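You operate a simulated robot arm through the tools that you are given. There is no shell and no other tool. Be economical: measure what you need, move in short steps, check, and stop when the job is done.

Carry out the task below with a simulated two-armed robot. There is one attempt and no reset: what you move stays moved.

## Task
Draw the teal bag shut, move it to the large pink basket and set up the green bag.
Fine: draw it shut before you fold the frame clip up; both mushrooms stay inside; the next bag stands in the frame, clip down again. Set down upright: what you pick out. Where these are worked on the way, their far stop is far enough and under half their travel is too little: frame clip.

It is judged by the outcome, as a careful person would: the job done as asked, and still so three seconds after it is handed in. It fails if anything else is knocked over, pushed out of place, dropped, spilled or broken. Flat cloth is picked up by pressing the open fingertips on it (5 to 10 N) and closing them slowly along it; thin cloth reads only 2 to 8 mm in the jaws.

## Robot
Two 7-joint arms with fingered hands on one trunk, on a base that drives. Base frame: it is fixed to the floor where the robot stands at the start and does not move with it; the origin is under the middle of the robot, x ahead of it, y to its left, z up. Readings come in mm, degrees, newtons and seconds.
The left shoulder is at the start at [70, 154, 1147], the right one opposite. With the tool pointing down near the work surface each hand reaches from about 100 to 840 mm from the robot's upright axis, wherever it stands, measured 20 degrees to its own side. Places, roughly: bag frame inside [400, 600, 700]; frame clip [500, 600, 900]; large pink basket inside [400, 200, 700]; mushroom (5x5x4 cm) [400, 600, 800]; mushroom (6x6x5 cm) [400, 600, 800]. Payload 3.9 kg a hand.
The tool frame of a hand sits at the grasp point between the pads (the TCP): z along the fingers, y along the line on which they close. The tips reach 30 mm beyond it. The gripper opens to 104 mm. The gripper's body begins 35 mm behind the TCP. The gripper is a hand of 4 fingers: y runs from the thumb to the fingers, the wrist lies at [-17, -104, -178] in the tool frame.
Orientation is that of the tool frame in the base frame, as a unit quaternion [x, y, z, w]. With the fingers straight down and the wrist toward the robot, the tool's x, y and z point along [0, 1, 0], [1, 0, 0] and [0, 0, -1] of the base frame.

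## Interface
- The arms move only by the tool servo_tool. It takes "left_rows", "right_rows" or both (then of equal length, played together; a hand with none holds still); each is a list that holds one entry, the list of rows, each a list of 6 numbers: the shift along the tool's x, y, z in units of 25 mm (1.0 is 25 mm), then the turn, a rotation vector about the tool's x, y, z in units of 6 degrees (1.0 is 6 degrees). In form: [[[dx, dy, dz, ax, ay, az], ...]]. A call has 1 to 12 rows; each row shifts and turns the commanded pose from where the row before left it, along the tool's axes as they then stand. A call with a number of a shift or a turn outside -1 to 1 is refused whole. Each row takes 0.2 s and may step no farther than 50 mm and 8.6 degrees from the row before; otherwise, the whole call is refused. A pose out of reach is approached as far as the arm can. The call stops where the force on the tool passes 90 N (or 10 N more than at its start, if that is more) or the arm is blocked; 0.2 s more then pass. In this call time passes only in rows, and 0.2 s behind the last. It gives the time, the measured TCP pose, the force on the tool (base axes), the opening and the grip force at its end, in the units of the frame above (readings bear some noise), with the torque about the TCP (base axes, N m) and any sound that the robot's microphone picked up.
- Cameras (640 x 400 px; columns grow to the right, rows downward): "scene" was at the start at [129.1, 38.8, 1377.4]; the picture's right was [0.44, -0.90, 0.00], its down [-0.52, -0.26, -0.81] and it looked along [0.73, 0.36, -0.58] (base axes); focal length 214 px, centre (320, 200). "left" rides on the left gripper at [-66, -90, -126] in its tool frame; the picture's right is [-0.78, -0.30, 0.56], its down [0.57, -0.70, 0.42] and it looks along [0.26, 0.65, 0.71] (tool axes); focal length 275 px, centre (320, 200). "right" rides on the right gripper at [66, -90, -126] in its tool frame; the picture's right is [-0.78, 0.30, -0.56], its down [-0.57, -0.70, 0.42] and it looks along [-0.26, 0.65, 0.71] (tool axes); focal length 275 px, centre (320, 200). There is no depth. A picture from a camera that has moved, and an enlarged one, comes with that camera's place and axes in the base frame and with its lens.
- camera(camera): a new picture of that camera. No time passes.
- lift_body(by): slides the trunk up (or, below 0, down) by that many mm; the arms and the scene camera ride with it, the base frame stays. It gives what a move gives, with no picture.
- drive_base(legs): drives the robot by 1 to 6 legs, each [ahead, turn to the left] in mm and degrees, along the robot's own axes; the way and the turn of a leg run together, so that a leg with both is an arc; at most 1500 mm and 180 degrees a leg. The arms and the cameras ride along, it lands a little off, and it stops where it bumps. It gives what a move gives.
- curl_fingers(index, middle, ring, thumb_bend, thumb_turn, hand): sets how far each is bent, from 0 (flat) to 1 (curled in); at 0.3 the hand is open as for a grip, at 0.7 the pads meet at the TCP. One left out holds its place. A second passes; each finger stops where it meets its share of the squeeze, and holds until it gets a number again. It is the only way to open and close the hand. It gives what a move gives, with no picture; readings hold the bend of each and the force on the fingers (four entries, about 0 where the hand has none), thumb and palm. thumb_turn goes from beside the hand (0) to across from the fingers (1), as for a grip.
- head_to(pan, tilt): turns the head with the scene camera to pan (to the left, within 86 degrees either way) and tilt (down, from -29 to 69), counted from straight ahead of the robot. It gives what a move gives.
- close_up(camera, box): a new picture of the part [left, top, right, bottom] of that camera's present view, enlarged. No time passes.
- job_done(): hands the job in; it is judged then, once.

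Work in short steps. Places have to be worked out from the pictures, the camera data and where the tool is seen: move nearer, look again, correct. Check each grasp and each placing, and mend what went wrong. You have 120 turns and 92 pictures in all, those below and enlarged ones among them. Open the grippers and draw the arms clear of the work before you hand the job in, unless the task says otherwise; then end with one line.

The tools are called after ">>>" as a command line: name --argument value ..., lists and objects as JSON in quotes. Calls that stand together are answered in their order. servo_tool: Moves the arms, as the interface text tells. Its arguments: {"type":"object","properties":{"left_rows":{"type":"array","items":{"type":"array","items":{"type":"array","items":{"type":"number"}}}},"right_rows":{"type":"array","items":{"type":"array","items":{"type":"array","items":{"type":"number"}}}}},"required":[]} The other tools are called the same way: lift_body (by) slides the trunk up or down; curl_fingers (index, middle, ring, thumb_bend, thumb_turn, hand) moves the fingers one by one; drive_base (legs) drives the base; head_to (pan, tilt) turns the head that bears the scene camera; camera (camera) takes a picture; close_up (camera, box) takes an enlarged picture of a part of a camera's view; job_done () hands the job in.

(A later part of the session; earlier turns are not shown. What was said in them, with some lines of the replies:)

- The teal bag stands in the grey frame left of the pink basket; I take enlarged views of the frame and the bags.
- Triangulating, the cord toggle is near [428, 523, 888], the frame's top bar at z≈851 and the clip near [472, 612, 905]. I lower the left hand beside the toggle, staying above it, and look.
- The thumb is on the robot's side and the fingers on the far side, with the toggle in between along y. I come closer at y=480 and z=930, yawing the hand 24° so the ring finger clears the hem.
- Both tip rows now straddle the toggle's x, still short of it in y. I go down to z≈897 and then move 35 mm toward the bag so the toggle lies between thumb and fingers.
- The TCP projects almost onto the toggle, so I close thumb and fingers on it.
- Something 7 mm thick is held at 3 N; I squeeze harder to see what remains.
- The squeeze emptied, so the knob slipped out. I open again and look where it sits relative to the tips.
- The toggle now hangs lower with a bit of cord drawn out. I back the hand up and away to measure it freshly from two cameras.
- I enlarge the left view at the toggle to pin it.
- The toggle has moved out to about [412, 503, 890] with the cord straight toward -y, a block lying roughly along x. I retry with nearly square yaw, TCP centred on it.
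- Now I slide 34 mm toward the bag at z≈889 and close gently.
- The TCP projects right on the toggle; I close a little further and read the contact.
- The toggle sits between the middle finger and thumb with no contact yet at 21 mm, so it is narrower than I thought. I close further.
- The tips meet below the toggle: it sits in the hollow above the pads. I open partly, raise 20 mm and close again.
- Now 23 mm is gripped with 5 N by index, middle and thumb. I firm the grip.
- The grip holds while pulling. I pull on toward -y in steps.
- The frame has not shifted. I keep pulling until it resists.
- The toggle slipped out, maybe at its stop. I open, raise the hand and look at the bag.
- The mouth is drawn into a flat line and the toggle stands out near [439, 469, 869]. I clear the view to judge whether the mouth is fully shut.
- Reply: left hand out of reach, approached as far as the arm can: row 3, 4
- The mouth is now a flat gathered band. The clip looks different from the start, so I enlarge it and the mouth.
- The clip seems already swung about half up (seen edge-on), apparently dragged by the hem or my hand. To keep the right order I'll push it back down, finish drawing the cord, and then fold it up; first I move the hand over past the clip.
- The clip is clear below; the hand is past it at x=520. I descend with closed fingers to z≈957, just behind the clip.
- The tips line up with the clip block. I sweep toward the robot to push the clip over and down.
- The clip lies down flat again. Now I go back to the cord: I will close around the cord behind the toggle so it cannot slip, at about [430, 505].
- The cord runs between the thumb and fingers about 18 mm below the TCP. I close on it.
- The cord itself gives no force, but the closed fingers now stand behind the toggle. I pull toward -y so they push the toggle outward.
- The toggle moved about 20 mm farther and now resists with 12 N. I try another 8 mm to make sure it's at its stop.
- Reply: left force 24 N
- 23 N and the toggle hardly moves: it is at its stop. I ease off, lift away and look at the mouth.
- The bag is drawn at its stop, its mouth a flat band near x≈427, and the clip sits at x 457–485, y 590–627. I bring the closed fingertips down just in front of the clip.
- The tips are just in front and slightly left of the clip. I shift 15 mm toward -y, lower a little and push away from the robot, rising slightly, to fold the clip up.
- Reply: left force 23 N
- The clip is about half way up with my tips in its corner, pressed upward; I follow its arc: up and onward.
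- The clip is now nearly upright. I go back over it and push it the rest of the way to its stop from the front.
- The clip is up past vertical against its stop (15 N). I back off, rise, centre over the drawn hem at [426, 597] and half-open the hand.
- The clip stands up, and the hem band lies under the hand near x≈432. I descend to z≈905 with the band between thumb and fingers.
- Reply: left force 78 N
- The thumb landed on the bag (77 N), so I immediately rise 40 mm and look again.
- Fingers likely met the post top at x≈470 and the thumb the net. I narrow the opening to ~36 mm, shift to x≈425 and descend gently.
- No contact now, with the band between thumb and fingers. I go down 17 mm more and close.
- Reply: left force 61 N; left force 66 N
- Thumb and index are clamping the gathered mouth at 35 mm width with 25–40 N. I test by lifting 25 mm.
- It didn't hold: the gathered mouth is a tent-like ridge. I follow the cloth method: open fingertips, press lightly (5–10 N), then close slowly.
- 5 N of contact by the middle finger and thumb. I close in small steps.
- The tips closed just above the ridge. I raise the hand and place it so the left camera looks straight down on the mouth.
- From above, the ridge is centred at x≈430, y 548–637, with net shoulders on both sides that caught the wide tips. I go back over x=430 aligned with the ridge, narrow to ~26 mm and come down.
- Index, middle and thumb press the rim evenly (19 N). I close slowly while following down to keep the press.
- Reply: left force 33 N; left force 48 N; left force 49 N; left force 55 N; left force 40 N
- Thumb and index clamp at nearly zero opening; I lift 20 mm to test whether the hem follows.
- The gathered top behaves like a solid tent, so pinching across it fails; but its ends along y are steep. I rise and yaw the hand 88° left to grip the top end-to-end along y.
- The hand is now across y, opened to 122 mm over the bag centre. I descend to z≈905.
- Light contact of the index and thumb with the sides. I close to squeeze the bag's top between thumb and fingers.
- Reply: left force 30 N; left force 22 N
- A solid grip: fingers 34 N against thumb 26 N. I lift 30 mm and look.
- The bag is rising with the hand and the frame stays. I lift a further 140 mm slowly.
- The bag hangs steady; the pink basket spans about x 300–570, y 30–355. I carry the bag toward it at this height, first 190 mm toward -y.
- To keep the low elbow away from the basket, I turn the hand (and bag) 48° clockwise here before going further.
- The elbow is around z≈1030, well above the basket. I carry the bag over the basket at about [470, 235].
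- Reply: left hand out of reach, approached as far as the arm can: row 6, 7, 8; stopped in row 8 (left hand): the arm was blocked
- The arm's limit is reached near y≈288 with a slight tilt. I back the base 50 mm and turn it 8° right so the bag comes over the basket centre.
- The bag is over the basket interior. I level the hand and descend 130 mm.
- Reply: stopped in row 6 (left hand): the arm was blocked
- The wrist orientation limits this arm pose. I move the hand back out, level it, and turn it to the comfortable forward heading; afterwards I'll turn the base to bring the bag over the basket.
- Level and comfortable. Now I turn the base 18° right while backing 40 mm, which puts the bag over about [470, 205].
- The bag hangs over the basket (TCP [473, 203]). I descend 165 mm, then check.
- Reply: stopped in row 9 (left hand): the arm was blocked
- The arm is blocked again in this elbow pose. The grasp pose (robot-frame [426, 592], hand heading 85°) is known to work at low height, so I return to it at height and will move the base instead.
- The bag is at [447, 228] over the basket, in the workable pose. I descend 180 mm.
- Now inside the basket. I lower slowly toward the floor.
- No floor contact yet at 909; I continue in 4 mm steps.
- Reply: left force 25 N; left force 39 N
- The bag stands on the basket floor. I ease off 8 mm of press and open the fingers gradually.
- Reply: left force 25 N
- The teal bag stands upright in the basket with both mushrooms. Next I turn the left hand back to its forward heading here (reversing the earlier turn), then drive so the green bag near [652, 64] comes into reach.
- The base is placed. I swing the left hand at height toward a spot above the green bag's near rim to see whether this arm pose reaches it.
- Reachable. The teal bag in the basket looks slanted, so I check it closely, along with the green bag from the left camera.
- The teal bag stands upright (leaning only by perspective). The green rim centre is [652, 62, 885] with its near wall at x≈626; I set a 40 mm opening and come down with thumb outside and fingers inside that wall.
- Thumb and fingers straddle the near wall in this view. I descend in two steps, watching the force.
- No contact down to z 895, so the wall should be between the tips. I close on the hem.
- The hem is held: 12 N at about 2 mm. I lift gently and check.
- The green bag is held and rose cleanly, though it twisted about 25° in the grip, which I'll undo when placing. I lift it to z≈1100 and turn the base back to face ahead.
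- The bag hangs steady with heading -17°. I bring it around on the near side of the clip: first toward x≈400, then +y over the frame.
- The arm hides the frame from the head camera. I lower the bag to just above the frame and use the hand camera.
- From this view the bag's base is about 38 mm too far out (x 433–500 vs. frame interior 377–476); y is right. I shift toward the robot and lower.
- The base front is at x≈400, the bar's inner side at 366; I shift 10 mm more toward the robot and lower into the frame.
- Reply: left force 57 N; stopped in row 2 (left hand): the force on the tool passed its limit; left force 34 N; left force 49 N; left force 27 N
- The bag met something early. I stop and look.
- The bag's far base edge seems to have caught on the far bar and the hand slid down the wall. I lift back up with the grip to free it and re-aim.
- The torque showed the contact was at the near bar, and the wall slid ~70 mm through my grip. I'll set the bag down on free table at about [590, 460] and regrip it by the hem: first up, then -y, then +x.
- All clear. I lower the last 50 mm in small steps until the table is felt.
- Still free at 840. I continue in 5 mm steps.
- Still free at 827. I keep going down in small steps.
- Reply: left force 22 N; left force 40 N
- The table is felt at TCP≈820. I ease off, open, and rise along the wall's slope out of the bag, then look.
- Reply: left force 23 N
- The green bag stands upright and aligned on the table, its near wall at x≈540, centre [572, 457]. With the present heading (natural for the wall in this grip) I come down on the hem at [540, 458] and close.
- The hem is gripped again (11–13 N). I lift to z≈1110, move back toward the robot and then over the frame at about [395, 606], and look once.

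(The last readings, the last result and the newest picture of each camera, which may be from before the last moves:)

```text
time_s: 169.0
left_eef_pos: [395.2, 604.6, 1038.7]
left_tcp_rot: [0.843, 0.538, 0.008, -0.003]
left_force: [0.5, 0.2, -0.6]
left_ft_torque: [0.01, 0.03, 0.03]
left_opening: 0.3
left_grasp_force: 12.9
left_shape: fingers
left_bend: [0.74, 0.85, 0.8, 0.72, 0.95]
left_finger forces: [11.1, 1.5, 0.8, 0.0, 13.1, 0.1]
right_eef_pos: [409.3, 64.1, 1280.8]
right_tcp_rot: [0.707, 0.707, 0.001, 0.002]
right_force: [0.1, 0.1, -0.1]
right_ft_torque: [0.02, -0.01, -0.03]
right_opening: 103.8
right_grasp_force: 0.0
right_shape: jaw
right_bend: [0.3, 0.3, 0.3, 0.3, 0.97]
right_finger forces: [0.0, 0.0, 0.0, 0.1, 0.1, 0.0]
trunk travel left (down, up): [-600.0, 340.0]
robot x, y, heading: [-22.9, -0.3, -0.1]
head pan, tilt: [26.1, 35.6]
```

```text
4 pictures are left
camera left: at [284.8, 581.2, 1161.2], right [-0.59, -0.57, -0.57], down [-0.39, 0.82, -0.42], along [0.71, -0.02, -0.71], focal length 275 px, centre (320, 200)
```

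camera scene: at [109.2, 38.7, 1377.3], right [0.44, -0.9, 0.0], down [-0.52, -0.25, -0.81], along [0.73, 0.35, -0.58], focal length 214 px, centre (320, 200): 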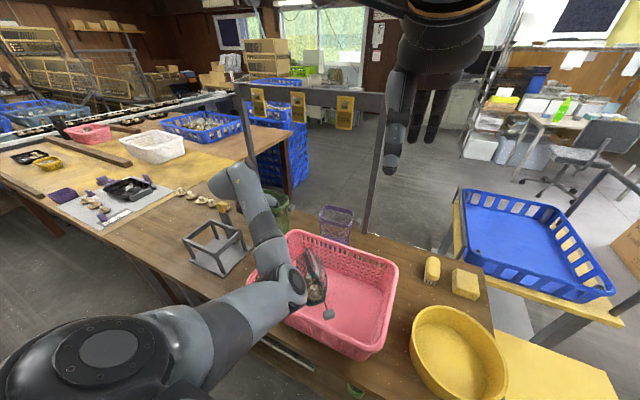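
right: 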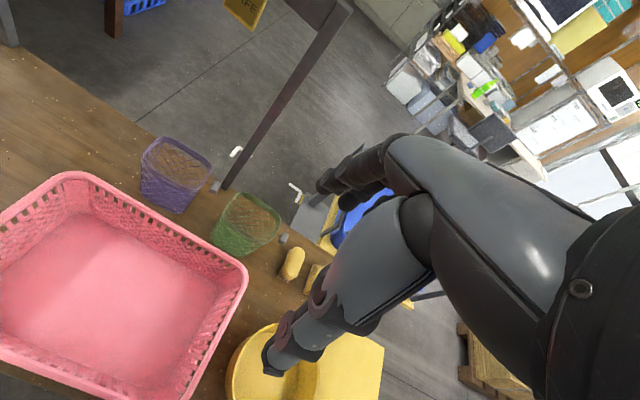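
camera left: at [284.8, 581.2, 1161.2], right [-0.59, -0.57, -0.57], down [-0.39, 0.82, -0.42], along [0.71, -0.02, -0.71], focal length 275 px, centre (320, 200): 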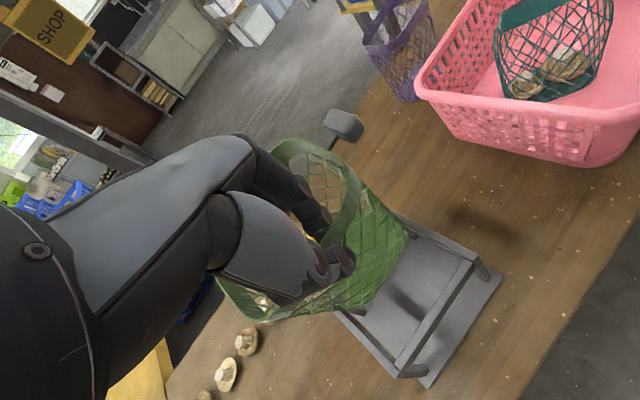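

The bag hangs well over the frame. Centre it by 10 mm toward the robot and lower in checked steps.

>>> servo_tool --left_rows '[[[-0.17, -0.36, 0, 0, 0, 0], [0, 0, 0.7, 0, 0, 0], [0, 0, 0.7, 0, 0, 0], [0, 0, 0.7, 0, 0, 0]]]'

>>> servo_tool --left_rows '[[[0, 0, 0.4, 0, 0, 0], [0, 0, 0.4, 0, 0, 0]]]'

```text
time_s: 170.0
left_eef_pos: [384.8, 607.4, 984.9]
left_tcp_rot: [0.843, 0.538, 0.009, -0.002]
left_force: [0.9, 0.9, -0.9]
left_ft_torque: [0.04, 0.04, -0.01]
left_opening: 0.1
left_grasp_force: 13.2
left_shape: fingers
left_bend: [0.74, 0.85, 0.8, 0.72, 0.95]
left_finger forces: [11.1, 1.5, 0.7, 0.0, 13.1, 0.0]
right_eef_pos: [408.0, 63.2, 1279.6]
right_tcp_rot: [0.708, 0.706, 0.002, 0.002]
right_force: [-0.3, 0.0, -0.5]
right_ft_torque: [-0.03, -0.01, 0.01]
right_opening: 104.0
right_grasp_force: 0.0
right_shape: jaw
right_bend: [0.3, 0.3, 0.3, 0.3, 0.97]
right_finger forces: [0.0, 0.0, 0.0, 0.1, 0.1, 0.0]
trunk travel left (down, up): [-600.0, 340.0]
robot x, y, heading: [-22.2, 0.4, -0.2]
head pan, tilt: [26.1, 35.6]
```

```text
time_s: 170.6
left_eef_pos: [385.2, 606.9, 962.9]
left_tcp_rot: [0.843, 0.538, 0.009, -0.002]
left_force: [-0.2, 0.0, -1.2]
left_ft_torque: [0.02, 0.06, 0.01]
left_opening: 0.1
left_grasp_force: 13.1
left_shape: fingers
left_bend: [0.74, 0.85, 0.8, 0.72, 0.95]
left_finger forces: [11.2, 1.5, 0.7, 0.1, 13.2, 0.0]
right_eef_pos: [408.0, 64.9, 1280.9]
right_tcp_rot: [0.708, 0.706, 0.003, 0.001]
right_force: [0.6, 0.1, -0.3]
right_ft_torque: [0.03, 0.0, -0.05]
right_opening: 103.8
right_grasp_force: 0.1
right_shape: jaw
right_bend: [0.3, 0.3, 0.3, 0.3, 0.97]
right_finger forces: [0.0, 0.0, 0.0, 0.0, 0.0, 0.0]
trunk travel left (down, up): [-600.0, 340.0]
robot x, y, heading: [-22.4, -1.1, -0.3]
head pan, tilt: [26.1, 35.6]
```

Still free at 963 (base below the bars). I continue in small steps.

>>> servo_tool --left_rows '[[[0, 0, 0.35, 0, 0, 0]]]'

>>> servo_tool --left_rows '[[[0, 0, 0.35, 0, 0, 0]]]'

>>> servo_tool --left_rows '[[[0, 0, 0.25, 0, 0, 0]]]'

```text
time_s: 171.0
left_eef_pos: [385.3, 607.6, 955.8]
left_tcp_rot: [0.843, 0.538, 0.009, -0.002]
left_force: [-0.2, 0.3, -0.7]
left_ft_torque: [0.0, 0.01, -0.02]
left_opening: 0.3
left_grasp_force: 13.0
left_shape: fingers
left_bend: [0.74, 0.85, 0.8, 0.72, 0.95]
left_finger forces: [11.2, 1.4, 0.6, 0.1, 13.0, 0.1]
right_eef_pos: [408.8, 63.8, 1281.3]
right_tcp_rot: [0.707, 0.707, 0.002, 0.002]
right_force: [-0.6, 0.8, -0.2]
right_ft_torque: [0.01, 0.02, -0.02]
right_opening: 103.9
right_grasp_force: 0.1
right_shape: jaw
right_bend: [0.3, 0.3, 0.3, 0.3, 0.97]
right_finger forces: [0.1, 0.1, 0.0, 0.0, 0.0, 0.0]
trunk travel left (down, up): [-600.0, 340.0]
robot x, y, heading: [-16.4, 4.8, -0.2]
head pan, tilt: [26.1, 35.6]
```

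```text
time_s: 171.4
left_eef_pos: [383.6, 607.8, 947.1]
left_tcp_rot: [0.843, 0.539, 0.009, -0.002]
left_force: [-0.9, 0.3, -0.9]
left_ft_torque: [0.01, 0.06, -0.02]
left_opening: 0.3
left_grasp_force: 13.8
left_shape: fingers
left_bend: [0.74, 0.85, 0.8, 0.72, 0.95]
left_finger forces: [11.2, 1.4, 0.6, 0.0, 13.1, 0.0]
right_eef_pos: [408.4, 63.8, 1280.7]
right_tcp_rot: [0.707, 0.707, 0.002, 0.001]
right_force: [0.1, -0.2, 0.6]
right_ft_torque: [-0.01, 0.0, -0.01]
right_opening: 103.9
right_grasp_force: 0.0
right_shape: jaw
right_bend: [0.3, 0.3, 0.3, 0.3, 0.97]
right_finger forces: [0.1, 0.0, 0.0, 0.0, 0.1, 0.0]
trunk travel left (down, up): [-600.0, 340.0]
robot x, y, heading: [-20.6, -0.5, -0.4]
head pan, tilt: [26.1, 35.6]
```

```text
time_s: 171.8
left_eef_pos: [385.4, 608.6, 940.1]
left_tcp_rot: [0.843, 0.538, 0.009, -0.003]
left_force: [0.9, -0.9, -0.4]
left_ft_torque: [-0.01, 0.02, -0.01]
left_opening: 0.4
left_grasp_force: 13.7
left_shape: fingers
left_bend: [0.74, 0.85, 0.8, 0.72, 0.95]
left_finger forces: [11.2, 1.4, 0.7, 0.0, 13.1, 0.0]
right_eef_pos: [408.9, 63.9, 1280.9]
right_tcp_rot: [0.708, 0.707, 0.002, 0.002]
right_force: [-0.1, 0.4, -0.2]
right_ft_torque: [0.0, 0.02, -0.02]
right_opening: 104.0
right_grasp_force: 0.0
right_shape: jaw
right_bend: [0.3, 0.3, 0.3, 0.3, 0.97]
right_finger forces: [0.0, 0.1, 0.0, 0.1, 0.1, 0.0]
trunk travel left (down, up): [-600.0, 340.0]
robot x, y, heading: [-21.6, 0.7, -0.0]
head pan, tilt: [26.1, 35.6]
```

Free at 940. Continuing toward the base plate (expected around 905).

>>> servo_tool --left_rows '[[[0, 0, 0.35, 0, 0, 0]]]'

>>> servo_tool --left_rows '[[[0, 0, 0.3, 0, 0, 0]]]'

>>> servo_tool --left_rows '[[[0, 0, 0.25, 0, 0, 0]]]'

>>> servo_tool --left_rows '[[[0, 0, 0.2, 0, 0, 0]]]'

```text
time_s: 172.2
left_eef_pos: [385.5, 608.9, 930.9]
left_tcp_rot: [0.843, 0.538, 0.009, -0.003]
left_force: [-0.3, -0.2, -1.1]
left_ft_torque: [0.01, 0.01, 0.0]
left_opening: 0.2
left_grasp_force: 12.5
left_shape: fingers
left_bend: [0.74, 0.85, 0.8, 0.72, 0.95]
left_finger forces: [11.2, 1.4, 0.7, 0.1, 13.2, 0.0]
right_eef_pos: [408.6, 64.2, 1281.1]
right_tcp_rot: [0.707, 0.707, 0.001, 0.003]
right_force: [0.1, 0.5, 0.0]
right_ft_torque: [-0.01, -0.03, -0.03]
right_opening: 103.7
right_grasp_force: 0.0
right_shape: jaw
right_bend: [0.3, 0.3, 0.3, 0.3, 0.97]
right_finger forces: [0.1, 0.0, 0.0, 0.1, 0.0, 0.1]
trunk travel left (down, up): [-600.0, 340.0]
robot x, y, heading: [-21.1, 2.0, -0.3]
head pan, tilt: [26.1, 35.6]
```

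```text
time_s: 172.6
left_eef_pos: [386.5, 607.2, 924.0]
left_tcp_rot: [0.843, 0.538, 0.01, -0.003]
left_force: [-0.3, 0.8, -0.7]
left_ft_torque: [0.02, 0.02, 0.01]
left_opening: 0.3
left_grasp_force: 13.0
left_shape: fingers
left_bend: [0.74, 0.85, 0.8, 0.72, 0.95]
left_finger forces: [11.2, 1.4, 0.7, 0.0, 13.1, 0.0]
right_eef_pos: [408.2, 64.7, 1280.9]
right_tcp_rot: [0.707, 0.707, 0.002, 0.001]
right_force: [0.2, 0.3, -0.4]
right_ft_torque: [-0.03, -0.01, 0.0]
right_opening: 103.9
right_grasp_force: 0.0
right_shape: jaw
right_bend: [0.3, 0.3, 0.3, 0.3, 0.97]
right_finger forces: [0.0, 0.1, 0.1, 0.0, 0.1, 0.0]
trunk travel left (down, up): [-600.0, 340.0]
robot x, y, heading: [-21.5, 1.3, -0.3]
head pan, tilt: [26.1, 35.6]
```

```text
time_s: 173.0
left_eef_pos: [387.6, 608.6, 918.3]
left_tcp_rot: [0.843, 0.538, 0.009, -0.002]
left_force: [0.2, 0.1, -0.7]
left_ft_torque: [0.02, 0.0, -0.01]
left_opening: 0.5
left_grasp_force: 13.1
left_shape: fingers
left_bend: [0.74, 0.85, 0.8, 0.72, 0.95]
left_finger forces: [11.2, 1.4, 0.9, 0.0, 13.1, 0.0]
right_eef_pos: [409.1, 64.0, 1280.2]
right_tcp_rot: [0.708, 0.706, 0.002, 0.002]
right_force: [0.0, 0.5, -0.1]
right_ft_torque: [-0.03, 0.01, 0.01]
right_opening: 104.0
right_grasp_force: 0.1
right_shape: jaw
right_bend: [0.3, 0.3, 0.3, 0.3, 0.97]
right_finger forces: [0.1, 0.1, 0.0, 0.0, 0.0, 0.1]
trunk travel left (down, up): [-600.0, 340.0]
robot x, y, heading: [-21.0, 0.9, -0.3]
head pan, tilt: [26.1, 35.6]
```

```text
time_s: 173.4
left_eef_pos: [386.8, 606.3, 913.3]
left_tcp_rot: [0.843, 0.538, 0.008, -0.003]
left_force: [1.1, 0.8, -0.7]
left_ft_torque: [0.01, 0.01, -0.01]
left_opening: 0.4
left_grasp_force: 13.2
left_shape: fingers
left_bend: [0.74, 0.85, 0.8, 0.72, 0.95]
left_finger forces: [11.2, 1.4, 0.8, 0.1, 13.1, 0.1]
right_eef_pos: [408.6, 63.7, 1282.1]
right_tcp_rot: [0.708, 0.707, 0.002, 0.002]
right_force: [-0.1, -0.1, 0.1]
right_ft_torque: [0.01, -0.03, -0.04]
right_opening: 103.7
right_grasp_force: 0.0
right_shape: jaw
right_bend: [0.3, 0.3, 0.3, 0.3, 0.97]
right_finger forces: [0.1, 0.0, 0.0, 0.0, 0.0, 0.0]
trunk travel left (down, up): [-600.0, 340.0]
robot x, y, heading: [-23.6, -2.8, -0.4]
head pan, tilt: [26.1, 35.6]
```

It is going in freely. I continue in 4–5 mm steps for the plate.

>>> servo_tool --left_rows '[[[0, 0, 0.18, 0, 0, 0]]]'

>>> servo_tool --left_rows '[[[0, 0, 0.16, 0, 0, 0]]]'

>>> servo_tool --left_rows '[[[0, 0, 0.16, 0, 0, 0]]]'

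```text
time_s: 173.8
left_eef_pos: [385.3, 608.4, 908.0]
left_tcp_rot: [0.843, 0.538, 0.008, -0.002]
left_force: [0.1, 0.3, -0.4]
left_ft_torque: [0.02, 0.03, 0.02]
left_opening: 0.2
left_grasp_force: 13.2
left_shape: fingers
left_bend: [0.74, 0.85, 0.8, 0.72, 0.95]
left_finger forces: [11.2, 1.4, 0.8, 0.0, 13.1, 0.1]
right_eef_pos: [406.8, 63.5, 1281.0]
right_tcp_rot: [0.708, 0.706, 0.002, 0.002]
right_force: [-0.8, 0.2, 0.6]
right_ft_torque: [0.0, 0.0, -0.03]
right_opening: 103.6
right_grasp_force: 0.1
right_shape: jaw
right_bend: [0.3, 0.3, 0.3, 0.3, 0.97]
right_finger forces: [0.0, 0.0, 0.0, 0.1, 0.1, 0.0]
trunk travel left (down, up): [-600.0, 340.0]
robot x, y, heading: [-20.0, -0.9, -0.3]
head pan, tilt: [26.1, 35.6]
```

```text
time_s: 174.2
left_eef_pos: [384.2, 606.8, 905.1]
left_tcp_rot: [0.843, 0.537, 0.009, -0.002]
left_force: [-0.6, 0.2, -1.3]
left_ft_torque: [-0.01, -0.01, 0.02]
left_opening: 0.4
left_grasp_force: 13.6
left_shape: fingers
left_bend: [0.74, 0.85, 0.8, 0.72, 0.95]
left_finger forces: [11.2, 1.4, 0.8, 0.0, 13.0, 0.1]
right_eef_pos: [408.3, 64.0, 1279.9]
right_tcp_rot: [0.707, 0.707, 0.002, 0.002]
right_force: [0.0, -0.4, -0.2]
right_ft_torque: [-0.03, -0.01, 0.03]
right_opening: 103.8
right_grasp_force: 0.1
right_shape: jaw
right_bend: [0.3, 0.3, 0.3, 0.3, 0.97]
right_finger forces: [0.0, 0.0, 0.1, 0.0, 0.0, 0.0]
trunk travel left (down, up): [-600.0, 340.0]
robot x, y, heading: [-18.7, 2.3, -0.1]
head pan, tilt: [26.1, 35.6]
```

```text
time_s: 174.6
left_eef_pos: [384.5, 607.5, 900.1]
left_tcp_rot: [0.843, 0.538, 0.009, -0.002]
left_force: [-0.7, 0.2, 0.2]
left_ft_torque: [0.06, 0.0, -0.02]
left_opening: 0.6
left_grasp_force: 12.9
left_shape: fingers
left_bend: [0.74, 0.85, 0.8, 0.72, 0.95]
left_finger forces: [11.1, 1.5, 0.9, 0.0, 13.1, 0.0]
right_eef_pos: [408.1, 62.8, 1280.1]
right_tcp_rot: [0.708, 0.706, 0.002, 0.002]
right_force: [0.4, 0.4, 0.3]
right_ft_torque: [0.04, -0.02, 0.04]
right_opening: 104.0
right_grasp_force: 0.0
right_shape: jaw
right_bend: [0.3, 0.3, 0.3, 0.3, 0.97]
right_finger forces: [0.0, 0.0, 0.0, 0.0, 0.0, 0.0]
trunk travel left (down, up): [-600.0, 340.0]
robot x, y, heading: [-20.3, -2.7, -0.3]
head pan, tilt: [26.1, 35.6]
```

Two more small steps to confirm the plate.

>>> servo_tool --left_rows '[[[0, 0, 0.14, 0, 0, 0]]]'

>>> servo_tool --left_rows '[[[0, 0, 0.12, 0, 0, 0]]]'

```text
time_s: 175.0
left_eef_pos: [384.4, 606.3, 899.1]
left_tcp_rot: [0.843, 0.538, 0.01, -0.002]
left_force: [-0.9, -1.3, 4.0]
left_ft_torque: [0.0, 0.11, 0.01]
left_opening: 0.2
left_grasp_force: 13.8
left_shape: fingers
left_bend: [0.74, 0.85, 0.8, 0.72, 0.95]
left_finger forces: [11.5, 2.3, 0.6, 0.1, 13.5, 0.0]
right_eef_pos: [409.2, 64.4, 1280.4]
right_tcp_rot: [0.708, 0.707, 0.002, 0.001]
right_force: [0.0, -0.3, 0.0]
right_ft_torque: [0.0, 0.0, 0.05]
right_opening: 103.7
right_grasp_force: 0.0
right_shape: jaw
right_bend: [0.3, 0.3, 0.3, 0.3, 0.97]
right_finger forces: [0.0, 0.1, 0.0, 0.0, 0.0, 0.1]
trunk travel left (down, up): [-600.0, 340.0]
robot x, y, heading: [-18.8, 2.2, -0.2]
head pan, tilt: [26.1, 35.6]
```

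```text
time_s: 175.4
left_eef_pos: [384.4, 604.8, 896.7]
left_tcp_rot: [0.843, 0.537, 0.011, -0.003]
left_force: [-1.4, -4.1, 11.2]
left_ft_torque: [-0.05, 0.13, 0.07]
left_opening: 0.1
left_grasp_force: 16.1
left_shape: fingers
left_bend: [0.74, 0.86, 0.8, 0.72, 0.95]
left_finger forces: [12.7, 4.1, 0.1, 0.0, 14.9, 0.1]
right_eef_pos: [406.0, 59.9, 1282.1]
right_tcp_rot: [0.708, 0.706, 0.003, 0.002]
right_force: [-0.1, -0.1, -0.7]
right_ft_torque: [0.05, 0.0, -0.03]
right_opening: 103.9
right_grasp_force: 0.0
right_shape: jaw
right_bend: [0.3, 0.3, 0.3, 0.3, 0.97]
right_finger forces: [0.0, 0.1, 0.1, 0.0, 0.0, 0.0]
trunk travel left (down, up): [-600.0, 340.0]
robot x, y, heading: [-23.3, 1.1, -0.5]
head pan, tilt: [26.1, 35.6]
```

The bag stands on the plate. I nudge it 8 mm toward the clip side, then open and rise out.

>>> servo_tool --left_rows '[[[0, 0, -0.15, 0, 0, 0], [0.13, 0.29, 0, 0, 0, 0]]]'

>>> curl_fingers --hand "left" --index 0.6 --middle 0.6 --ring 0.6 --thumb_bend 0.6

>>> curl_fingers --hand "left" --index 0.53 --middle 0.53 --ring 0.53 --thumb_bend 0.5

>>> servo_tool --left_rows '[[[0, 0, -0.5, 0, 0, 0], [0, 0, -0.8, 0, 0, 0], [0, 0, -1, 0, 0, 0], [0, 0, -1, 0, 0, 0], [0, 0, -1, 0, 0, 0], [0, 0, -1, 0, 0, 0], [0, 0, -1, 0, 0, 0]]]'

>>> camera --camera "left"

```text
time_s: 176.0
left_eef_pos: [393.1, 607.0, 898.4]
left_tcp_rot: [0.843, 0.538, 0.01, -0.003]
left_force: [-2.8, -1.5, 4.0]
left_ft_torque: [0.01, 0.14, -0.03]
left_opening: 0.2
left_grasp_force: 15.0
left_shape: fingers
left_bend: [0.74, 0.85, 0.8, 0.72, 0.94]
left_finger forces: [9.8, 4.7, 0.1, 0.0, 15.3, 0.0]
right_eef_pos: [407.1, 63.2, 1280.7]
right_tcp_rot: [0.708, 0.706, 0.002, 0.002]
right_force: [-0.6, -0.2, 0.2]
right_ft_torque: [0.01, 0.0, 0.04]
right_opening: 103.7
right_grasp_force: 0.1
right_shape: jaw
right_bend: [0.3, 0.3, 0.3, 0.3, 0.97]
right_finger forces: [0.0, 0.0, 0.0, 0.1, 0.0, 0.0]
trunk travel left (down, up): [-600.0, 340.0]
robot x, y, heading: [-20.7, -0.8, -0.3]
head pan, tilt: [26.1, 35.6]
```

```text
time_s: 177.0
left_eef_pos: [393.7, 608.0, 897.4]
left_tcp_rot: [0.843, 0.538, 0.008, -0.002]
left_force: [0.8, 1.1, -0.6]
left_ft_torque: [0.02, -0.02, 0.01]
left_opening: 27.5
left_grasp_force: 0.1
left_shape: fingers
left_bend: [0.6, 0.6, 0.6, 0.6, 0.97]
left_finger forces: [0.0, 0.1, 0.0, 0.0, 0.1, 0.0]
right_eef_pos: [409.6, 64.6, 1279.4]
right_tcp_rot: [0.708, 0.706, 0.001, 0.001]
right_force: [0.8, -0.2, 0.1]
right_ft_torque: [0.02, 0.0, 0.02]
right_opening: 103.9
right_grasp_force: 0.1
right_shape: jaw
right_bend: [0.3, 0.3, 0.3, 0.3, 0.97]
right_finger forces: [0.1, 0.1, 0.0, 0.0, 0.0, 0.0]
trunk travel left (down, up): [-600.0, 340.0]
robot x, y, heading: [-22.0, 0.7, -0.3]
head pan, tilt: [26.1, 35.6]
```

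```text
time_s: 178.0
left_eef_pos: [393.7, 607.2, 897.4]
left_tcp_rot: [0.843, 0.538, 0.009, -0.003]
left_force: [0.8, -0.3, -0.6]
left_ft_torque: [-0.02, 0.0, 0.03]
left_opening: 49.0
left_grasp_force: 0.0
left_shape: fingers
left_bend: [0.53, 0.53, 0.53, 0.5, 0.97]
left_finger forces: [0.0, 0.0, 0.1, 0.0, 0.1, 0.0]
right_eef_pos: [408.0, 64.5, 1280.4]
right_tcp_rot: [0.707, 0.707, 0.002, 0.003]
right_force: [-0.4, -0.2, -0.7]
right_ft_torque: [0.04, 0.01, 0.02]
right_opening: 103.8
right_grasp_force: 0.0
right_shape: jaw
right_bend: [0.3, 0.3, 0.3, 0.3, 0.97]
right_finger forces: [0.0, 0.1, 0.0, 0.0, 0.0, 0.0]
trunk travel left (down, up): [-600.0, 340.0]
robot x, y, heading: [-16.1, 1.9, -0.2]
head pan, tilt: [26.1, 35.6]
```

```text
time_s: 179.6
left_eef_pos: [391.3, 605.0, 1054.2]
left_tcp_rot: [0.843, 0.538, 0.009, -0.003]
left_force: [0.4, -0.6, -0.2]
left_ft_torque: [0.03, 0.0, 0.02]
left_opening: 49.4
left_grasp_force: 0.0
left_shape: fingers
left_bend: [0.53, 0.53, 0.53, 0.5, 0.97]
left_finger forces: [0.0, 0.1, 0.0, 0.0, 0.0, 0.1]
right_eef_pos: [408.3, 63.2, 1281.0]
right_tcp_rot: [0.708, 0.706, 0.002, 0.002]
right_force: [0.3, 0.0, -0.7]
right_ft_torque: [-0.01, -0.04, 0.0]
right_opening: 104.0
right_grasp_force: 0.0
right_shape: jaw
right_bend: [0.3, 0.3, 0.3, 0.3, 0.97]
right_finger forces: [0.0, 0.0, 0.0, 0.0, 0.1, 0.1]
trunk travel left (down, up): [-600.0, 340.0]
robot x, y, heading: [-21.0, -0.1, -0.3]
head pan, tilt: [26.1, 35.6]
```

```text
3 pictures are left
camera left: at [280.2, 582.1, 1178.1], right [-0.59, -0.57, -0.57], down [-0.39, 0.82, -0.42], along [0.71, -0.02, -0.71], focal length 275 px, centre (320, 200)
```

left: 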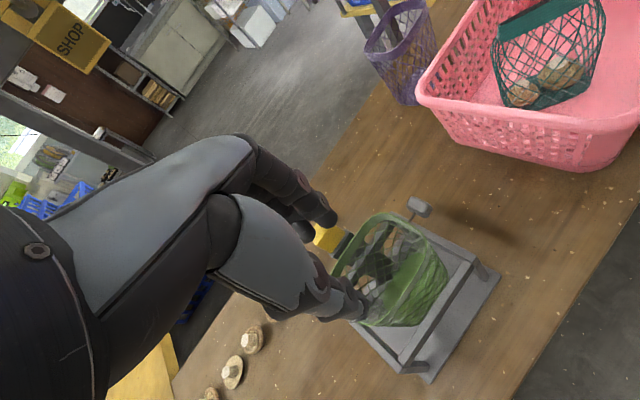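

The green bag stands in the frame with its far rim at x≈462, under where the clip folds. Now I close the fingers, return the hand to the forward heading and go behind the clip.

>>> curl_fingers --hand "left" --index 0.72 --middle 0.72 --ring 0.72 --thumb_bend 0.7

>>> drive_base --legs '[[20, 0]]'

>>> servo_tool --left_rows '[[[0, 0, -0.8, 0, 0, -0.9], [0, 0, 0, 0, 0, -0.9], [0, 0, 0, 0, 0, -0.9], [0, 0, 0, 0, 0, -0.9], [0, 0, 0, 0, 0, -0.9], [-0.05, 0.85, 0, 0, 0, 0], [-0.05, 0.85, 0, 0, 0, 0], [-0.05, 0.85, 0, 0, 0, 0], [-0.05, 0.85, 0, 0, 0, 0], [-0.05, 0.85, 0, 0, 0, 0], [-0.05, 0.85, 0, 0, 0, 0]]]'

```text
time_s: 180.6
left_eef_pos: [390.9, 606.6, 1054.4]
left_tcp_rot: [0.843, 0.538, 0.009, -0.002]
left_force: [0.1, 0.1, 0.2]
left_ft_torque: [0.01, -0.02, -0.01]
left_opening: 0.0
left_grasp_force: 0.1
left_shape: fingers
left_bend: [0.72, 0.72, 0.72, 0.69, 0.97]
left_finger forces: [0.0, 0.1, 0.0, 0.0, 0.0, 0.1]
right_eef_pos: [408.1, 64.5, 1281.5]
right_tcp_rot: [0.707, 0.707, 0.002, 0.002]
right_force: [0.3, 0.0, 0.7]
right_ft_torque: [0.02, -0.01, 0.04]
right_opening: 103.7
right_grasp_force: 0.0
right_shape: jaw
right_bend: [0.3, 0.3, 0.3, 0.3, 0.97]
right_finger forces: [0.0, 0.0, 0.0, 0.0, 0.0, 0.0]
trunk travel left (down, up): [-600.0, 340.0]
robot x, y, heading: [-19.4, 4.6, 0.1]
head pan, tilt: [26.1, 35.6]
```

```text
time_s: 181.4
left_eef_pos: [405.1, 606.9, 1056.3]
left_tcp_rot: [0.843, 0.538, 0.011, -0.002]
left_force: [-0.3, 0.8, -0.4]
left_ft_torque: [0.0, -0.02, 0.04]
left_opening: 0.0
left_grasp_force: 0.0
left_shape: fingers
left_bend: [0.72, 0.72, 0.72, 0.69, 0.97]
left_finger forces: [0.0, 0.0, 0.1, 0.1, 0.1, 0.0]
right_eef_pos: [422.7, 64.5, 1281.7]
right_tcp_rot: [0.707, 0.707, 0.003, 0.003]
right_force: [0.6, 0.5, 0.1]
right_ft_torque: [0.0, -0.02, -0.01]
right_opening: 103.8
right_grasp_force: 0.1
right_shape: jaw
right_bend: [0.3, 0.3, 0.3, 0.3, 0.97]
right_finger forces: [0.0, 0.1, 0.0, 0.0, 0.0, 0.0]
trunk travel left (down, up): [-600.0, 340.0]
robot x, y, heading: [-1.2, 1.2, -0.2]
head pan, tilt: [26.1, 35.6]
```

```text
time_s: 183.8
left_eef_pos: [537.9, 605.7, 1076.5]
left_tcp_rot: [0.694, 0.72, 0.009, -0.001]
left_force: [0.5, 0.2, 0.3]
left_ft_torque: [-0.01, 0.02, -0.02]
left_opening: 0.1
left_grasp_force: 0.1
left_shape: fingers
left_bend: [0.72, 0.72, 0.72, 0.69, 0.97]
left_finger forces: [0.0, 0.0, 0.1, 0.0, 0.0, 0.0]
right_eef_pos: [427.4, 64.4, 1281.3]
right_tcp_rot: [0.707, 0.707, 0.002, 0.002]
right_force: [0.0, 0.2, -0.4]
right_ft_torque: [-0.01, 0.04, 0.0]
right_opening: 103.9
right_grasp_force: 0.0
right_shape: jaw
right_bend: [0.3, 0.3, 0.3, 0.3, 0.97]
right_finger forces: [0.1, 0.1, 0.0, 0.1, 0.1, 0.0]
trunk travel left (down, up): [-600.0, 340.0]
robot x, y, heading: [-3.5, -2.7, -0.3]
head pan, tilt: [26.1, 35.6]
```

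Now behind the clip at x=538. I shift 8 mm toward -y and descend to z≈962, then sweep toward the robot.

>>> servo_tool --left_rows '[[[-0.35, 0.2, 0.9, 0, 0, 0], [0, 0, 0.95, 0, 0, 0], [0, 0, 0.95, 0, 0, 0], [0, 0, 0.95, 0, 0, 0], [0, 0, 0.8, 0, 0, 0]]]'

>>> servo_tool --left_rows '[[[0, -0.5, 0, 0, 0, 0], [0, -0.5, 0, 0, 0, 0], [0, -0.5, 0, 0, 0, 0], [0, -0.5, 0, 0, 0, 0], [0, -0.5, 0, 0, 0, 0], [0, -0.5, 0, 0, 0, 0]]]'

>>> close_up --camera "scene" --box '[165, 185, 265, 262]'

```text
time_s: 185.0
left_eef_pos: [542.7, 598.4, 963.9]
left_tcp_rot: [0.693, 0.721, 0.009, 0.001]
left_force: [0.1, -0.1, -0.1]
left_ft_torque: [0.0, -0.02, -0.01]
left_opening: 0.0
left_grasp_force: 0.1
left_shape: fingers
left_bend: [0.72, 0.72, 0.72, 0.69, 0.97]
left_finger forces: [0.0, 0.1, 0.1, 0.0, 0.1, 0.1]
right_eef_pos: [427.5, 65.5, 1280.7]
right_tcp_rot: [0.707, 0.707, 0.002, 0.001]
right_force: [0.4, 0.9, 0.8]
right_ft_torque: [-0.04, 0.05, 0.0]
right_opening: 103.9
right_grasp_force: 0.0
right_shape: jaw
right_bend: [0.3, 0.3, 0.3, 0.3, 0.97]
right_finger forces: [0.0, 0.0, 0.0, 0.0, 0.0, 0.0]
trunk travel left (down, up): [-600.0, 340.0]
robot x, y, heading: [-0.4, 2.2, -0.2]
head pan, tilt: [26.1, 35.6]
```

```text
time_s: 186.4
left_eef_pos: [468.1, 594.6, 964.5]
left_tcp_rot: [0.694, 0.72, 0.01, 0.001]
left_force: [-0.3, 0.2, -0.1]
left_ft_torque: [0.0, 0.0, -0.01]
left_opening: 0.0
left_grasp_force: 0.0
left_shape: fingers
left_bend: [0.72, 0.72, 0.72, 0.7, 0.97]
left_finger forces: [0.0, 0.0, 0.0, 0.0, 0.1, 0.0]
right_eef_pos: [427.9, 64.6, 1280.2]
right_tcp_rot: [0.707, 0.707, 0.002, 0.002]
right_force: [-0.1, -0.5, -0.6]
right_ft_torque: [0.0, 0.0, -0.02]
right_opening: 103.8
right_grasp_force: 0.1
right_shape: jaw
right_bend: [0.3, 0.3, 0.3, 0.3, 0.97]
right_finger forces: [0.0, 0.1, 0.0, 0.0, 0.0, 0.0]
trunk travel left (down, up): [-600.0, 340.0]
robot x, y, heading: [-2.7, 1.7, 0.2]
head pan, tilt: [26.1, 35.6]
```

```text
5.19 times, centred on (215, 224) of scene
camera zoom: at [127.5, 39.0, 1377.4], right [0.44, -0.9, 0.0], down [-0.52, -0.26, -0.81], along [0.73, 0.36, -0.58], focal length 1114 px, centre (866, 78)
```

zoom: 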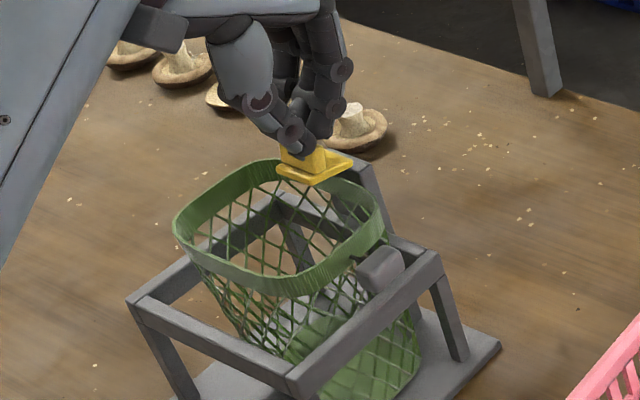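

The clip is over the green hem. I press it down a bit more to be sure it is at its stop.

>>> servo_tool --left_rows '[[[0, -0.3, 0, 0, 0, 0], [0, 0, 0.2, 0, 0, 0], [0, 0, 0.2, 0, 0, 0]]]'

```text
time_s: 187.2
left_eef_pos: [461.1, 593.7, 954.6]
left_tcp_rot: [0.694, 0.72, 0.011, 0.0]
left_force: [0.9, 1.4, 5.1]
left_ft_torque: [-0.01, -0.05, 0.0]
left_opening: 0.1
left_grasp_force: 2.8
left_shape: fingers
left_bend: [0.72, 0.72, 0.72, 0.69, 0.97]
left_finger forces: [5.4, 0.1, 0.0, 0.0, 0.1, 0.0]
right_eef_pos: [425.9, 63.3, 1281.8]
right_tcp_rot: [0.707, 0.707, 0.002, 0.002]
right_force: [0.1, -0.7, 0.3]
right_ft_torque: [0.0, -0.01, 0.02]
right_opening: 103.9
right_grasp_force: 0.0
right_shape: jaw
right_bend: [0.3, 0.3, 0.3, 0.3, 0.97]
right_finger forces: [0.0, 0.1, 0.1, 0.0, 0.0, 0.1]
trunk travel left (down, up): [-600.0, 340.0]
robot x, y, heading: [-3.6, -3.5, 0.1]
head pan, tilt: [26.1, 35.6]
```

The clip resists at 5 N, so it's at its stop. I rise straight up, open the hand and draw clear, then check.

>>> servo_tool --left_rows '[[[0, 0, -0.6, 0, 0, 0], [0, 0, -1, 0, 0, 0], [0, 0, -1, 0, 0, 0], [0, 0, -1, 0, 0, 0], [0, 0, -1, 0, 0, 0], [0, 0, -1, 0, 0, 0], [-0.8, -0.5, -1, 0, 0, 0], [-0.9, -0.5, -0.5, 0, 0, 0], [-0.9, -0.5, 0, 0, 0, 0], [-0.9, 0, 0, 0, 0, 0], [-0.9, 0, 0, 0, 0, 0]]]'

>>> curl_fingers --hand "left" --index 0.3 --middle 0.3 --ring 0.3 --thumb_bend 0.3

>>> camera --camera "scene"

```text
time_s: 189.6
left_eef_pos: [425.8, 481.4, 1128.5]
left_tcp_rot: [0.693, 0.721, 0.009, -0.001]
left_force: [0.2, 0.3, 0.4]
left_ft_torque: [0.02, 0.0, 0.0]
left_opening: 0.2
left_grasp_force: 0.1
left_shape: fingers
left_bend: [0.72, 0.72, 0.72, 0.69, 0.97]
left_finger forces: [0.1, 0.0, 0.0, 0.0, 0.1, 0.1]
right_eef_pos: [427.6, 63.5, 1281.0]
right_tcp_rot: [0.708, 0.707, 0.001, 0.002]
right_force: [-0.6, -0.3, -0.3]
right_ft_torque: [-0.02, 0.0, 0.02]
right_opening: 103.9
right_grasp_force: 0.0
right_shape: jaw
right_bend: [0.3, 0.3, 0.3, 0.3, 0.97]
right_finger forces: [0.1, 0.0, 0.0, 0.0, 0.1, 0.0]
trunk travel left (down, up): [-600.0, 340.0]
robot x, y, heading: [-3.3, -2.0, -0.4]
head pan, tilt: [26.1, 35.6]
```

```text
time_s: 190.6
left_eef_pos: [425.4, 482.0, 1129.5]
left_tcp_rot: [0.693, 0.721, 0.009, 0.0]
left_force: [0.0, -1.3, 0.8]
left_ft_torque: [-0.03, 0.02, 0.0]
left_opening: 104.2
left_grasp_force: 0.1
left_shape: fingers
left_bend: [0.3, 0.3, 0.3, 0.3, 0.97]
left_finger forces: [0.0, 0.0, 0.0, 0.0, 0.1, 0.0]
right_eef_pos: [427.5, 63.9, 1281.1]
right_tcp_rot: [0.707, 0.707, 0.002, 0.002]
right_force: [0.1, 0.1, -0.3]
right_ft_torque: [-0.03, 0.03, -0.01]
right_opening: 104.0
right_grasp_force: 0.1
right_shape: jaw
right_bend: [0.3, 0.3, 0.3, 0.3, 0.97]
right_finger forces: [0.0, 0.1, 0.0, 0.1, 0.0, 0.1]
trunk travel left (down, up): [-600.0, 340.0]
robot x, y, heading: [0.2, 0.4, -0.1]
head pan, tilt: [26.1, 35.6]
```

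```text
1 pictures are left
camera scene: at [128.2, 38.6, 1377.4], right [0.44, -0.9, 0.0], down [-0.52, -0.25, -0.81], along [0.73, 0.36, -0.58], focal length 214 px, centre (320, 200)
```

scene: 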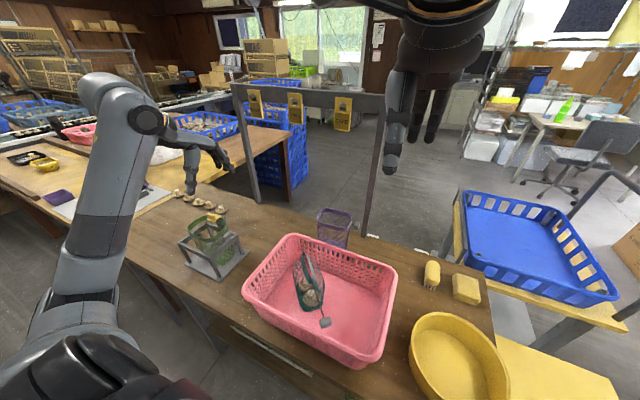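

All is in place: the teal bag is drawn shut and upright in the pink basket, the green bag stands in the frame with the clip down, and the other items look unmoved. The hands are open and clear, so I hand in.

>>> job_done

```text
The job is handed in.
```

The job is handed in. The teal bag is drawn to its stop and stands upright in the large pink basket with both mushrooms inside. Its gathered mouth still showed a narrow slit. The green bag stands in the frame with the clip down. The clip was found swung about half up before the bag was fully drawn, so I pushed it down, finished drawing, then folded it up. On its first try in the frame the green bag caught the near bar and slid in the grip, so I set it on the table and regripped it.
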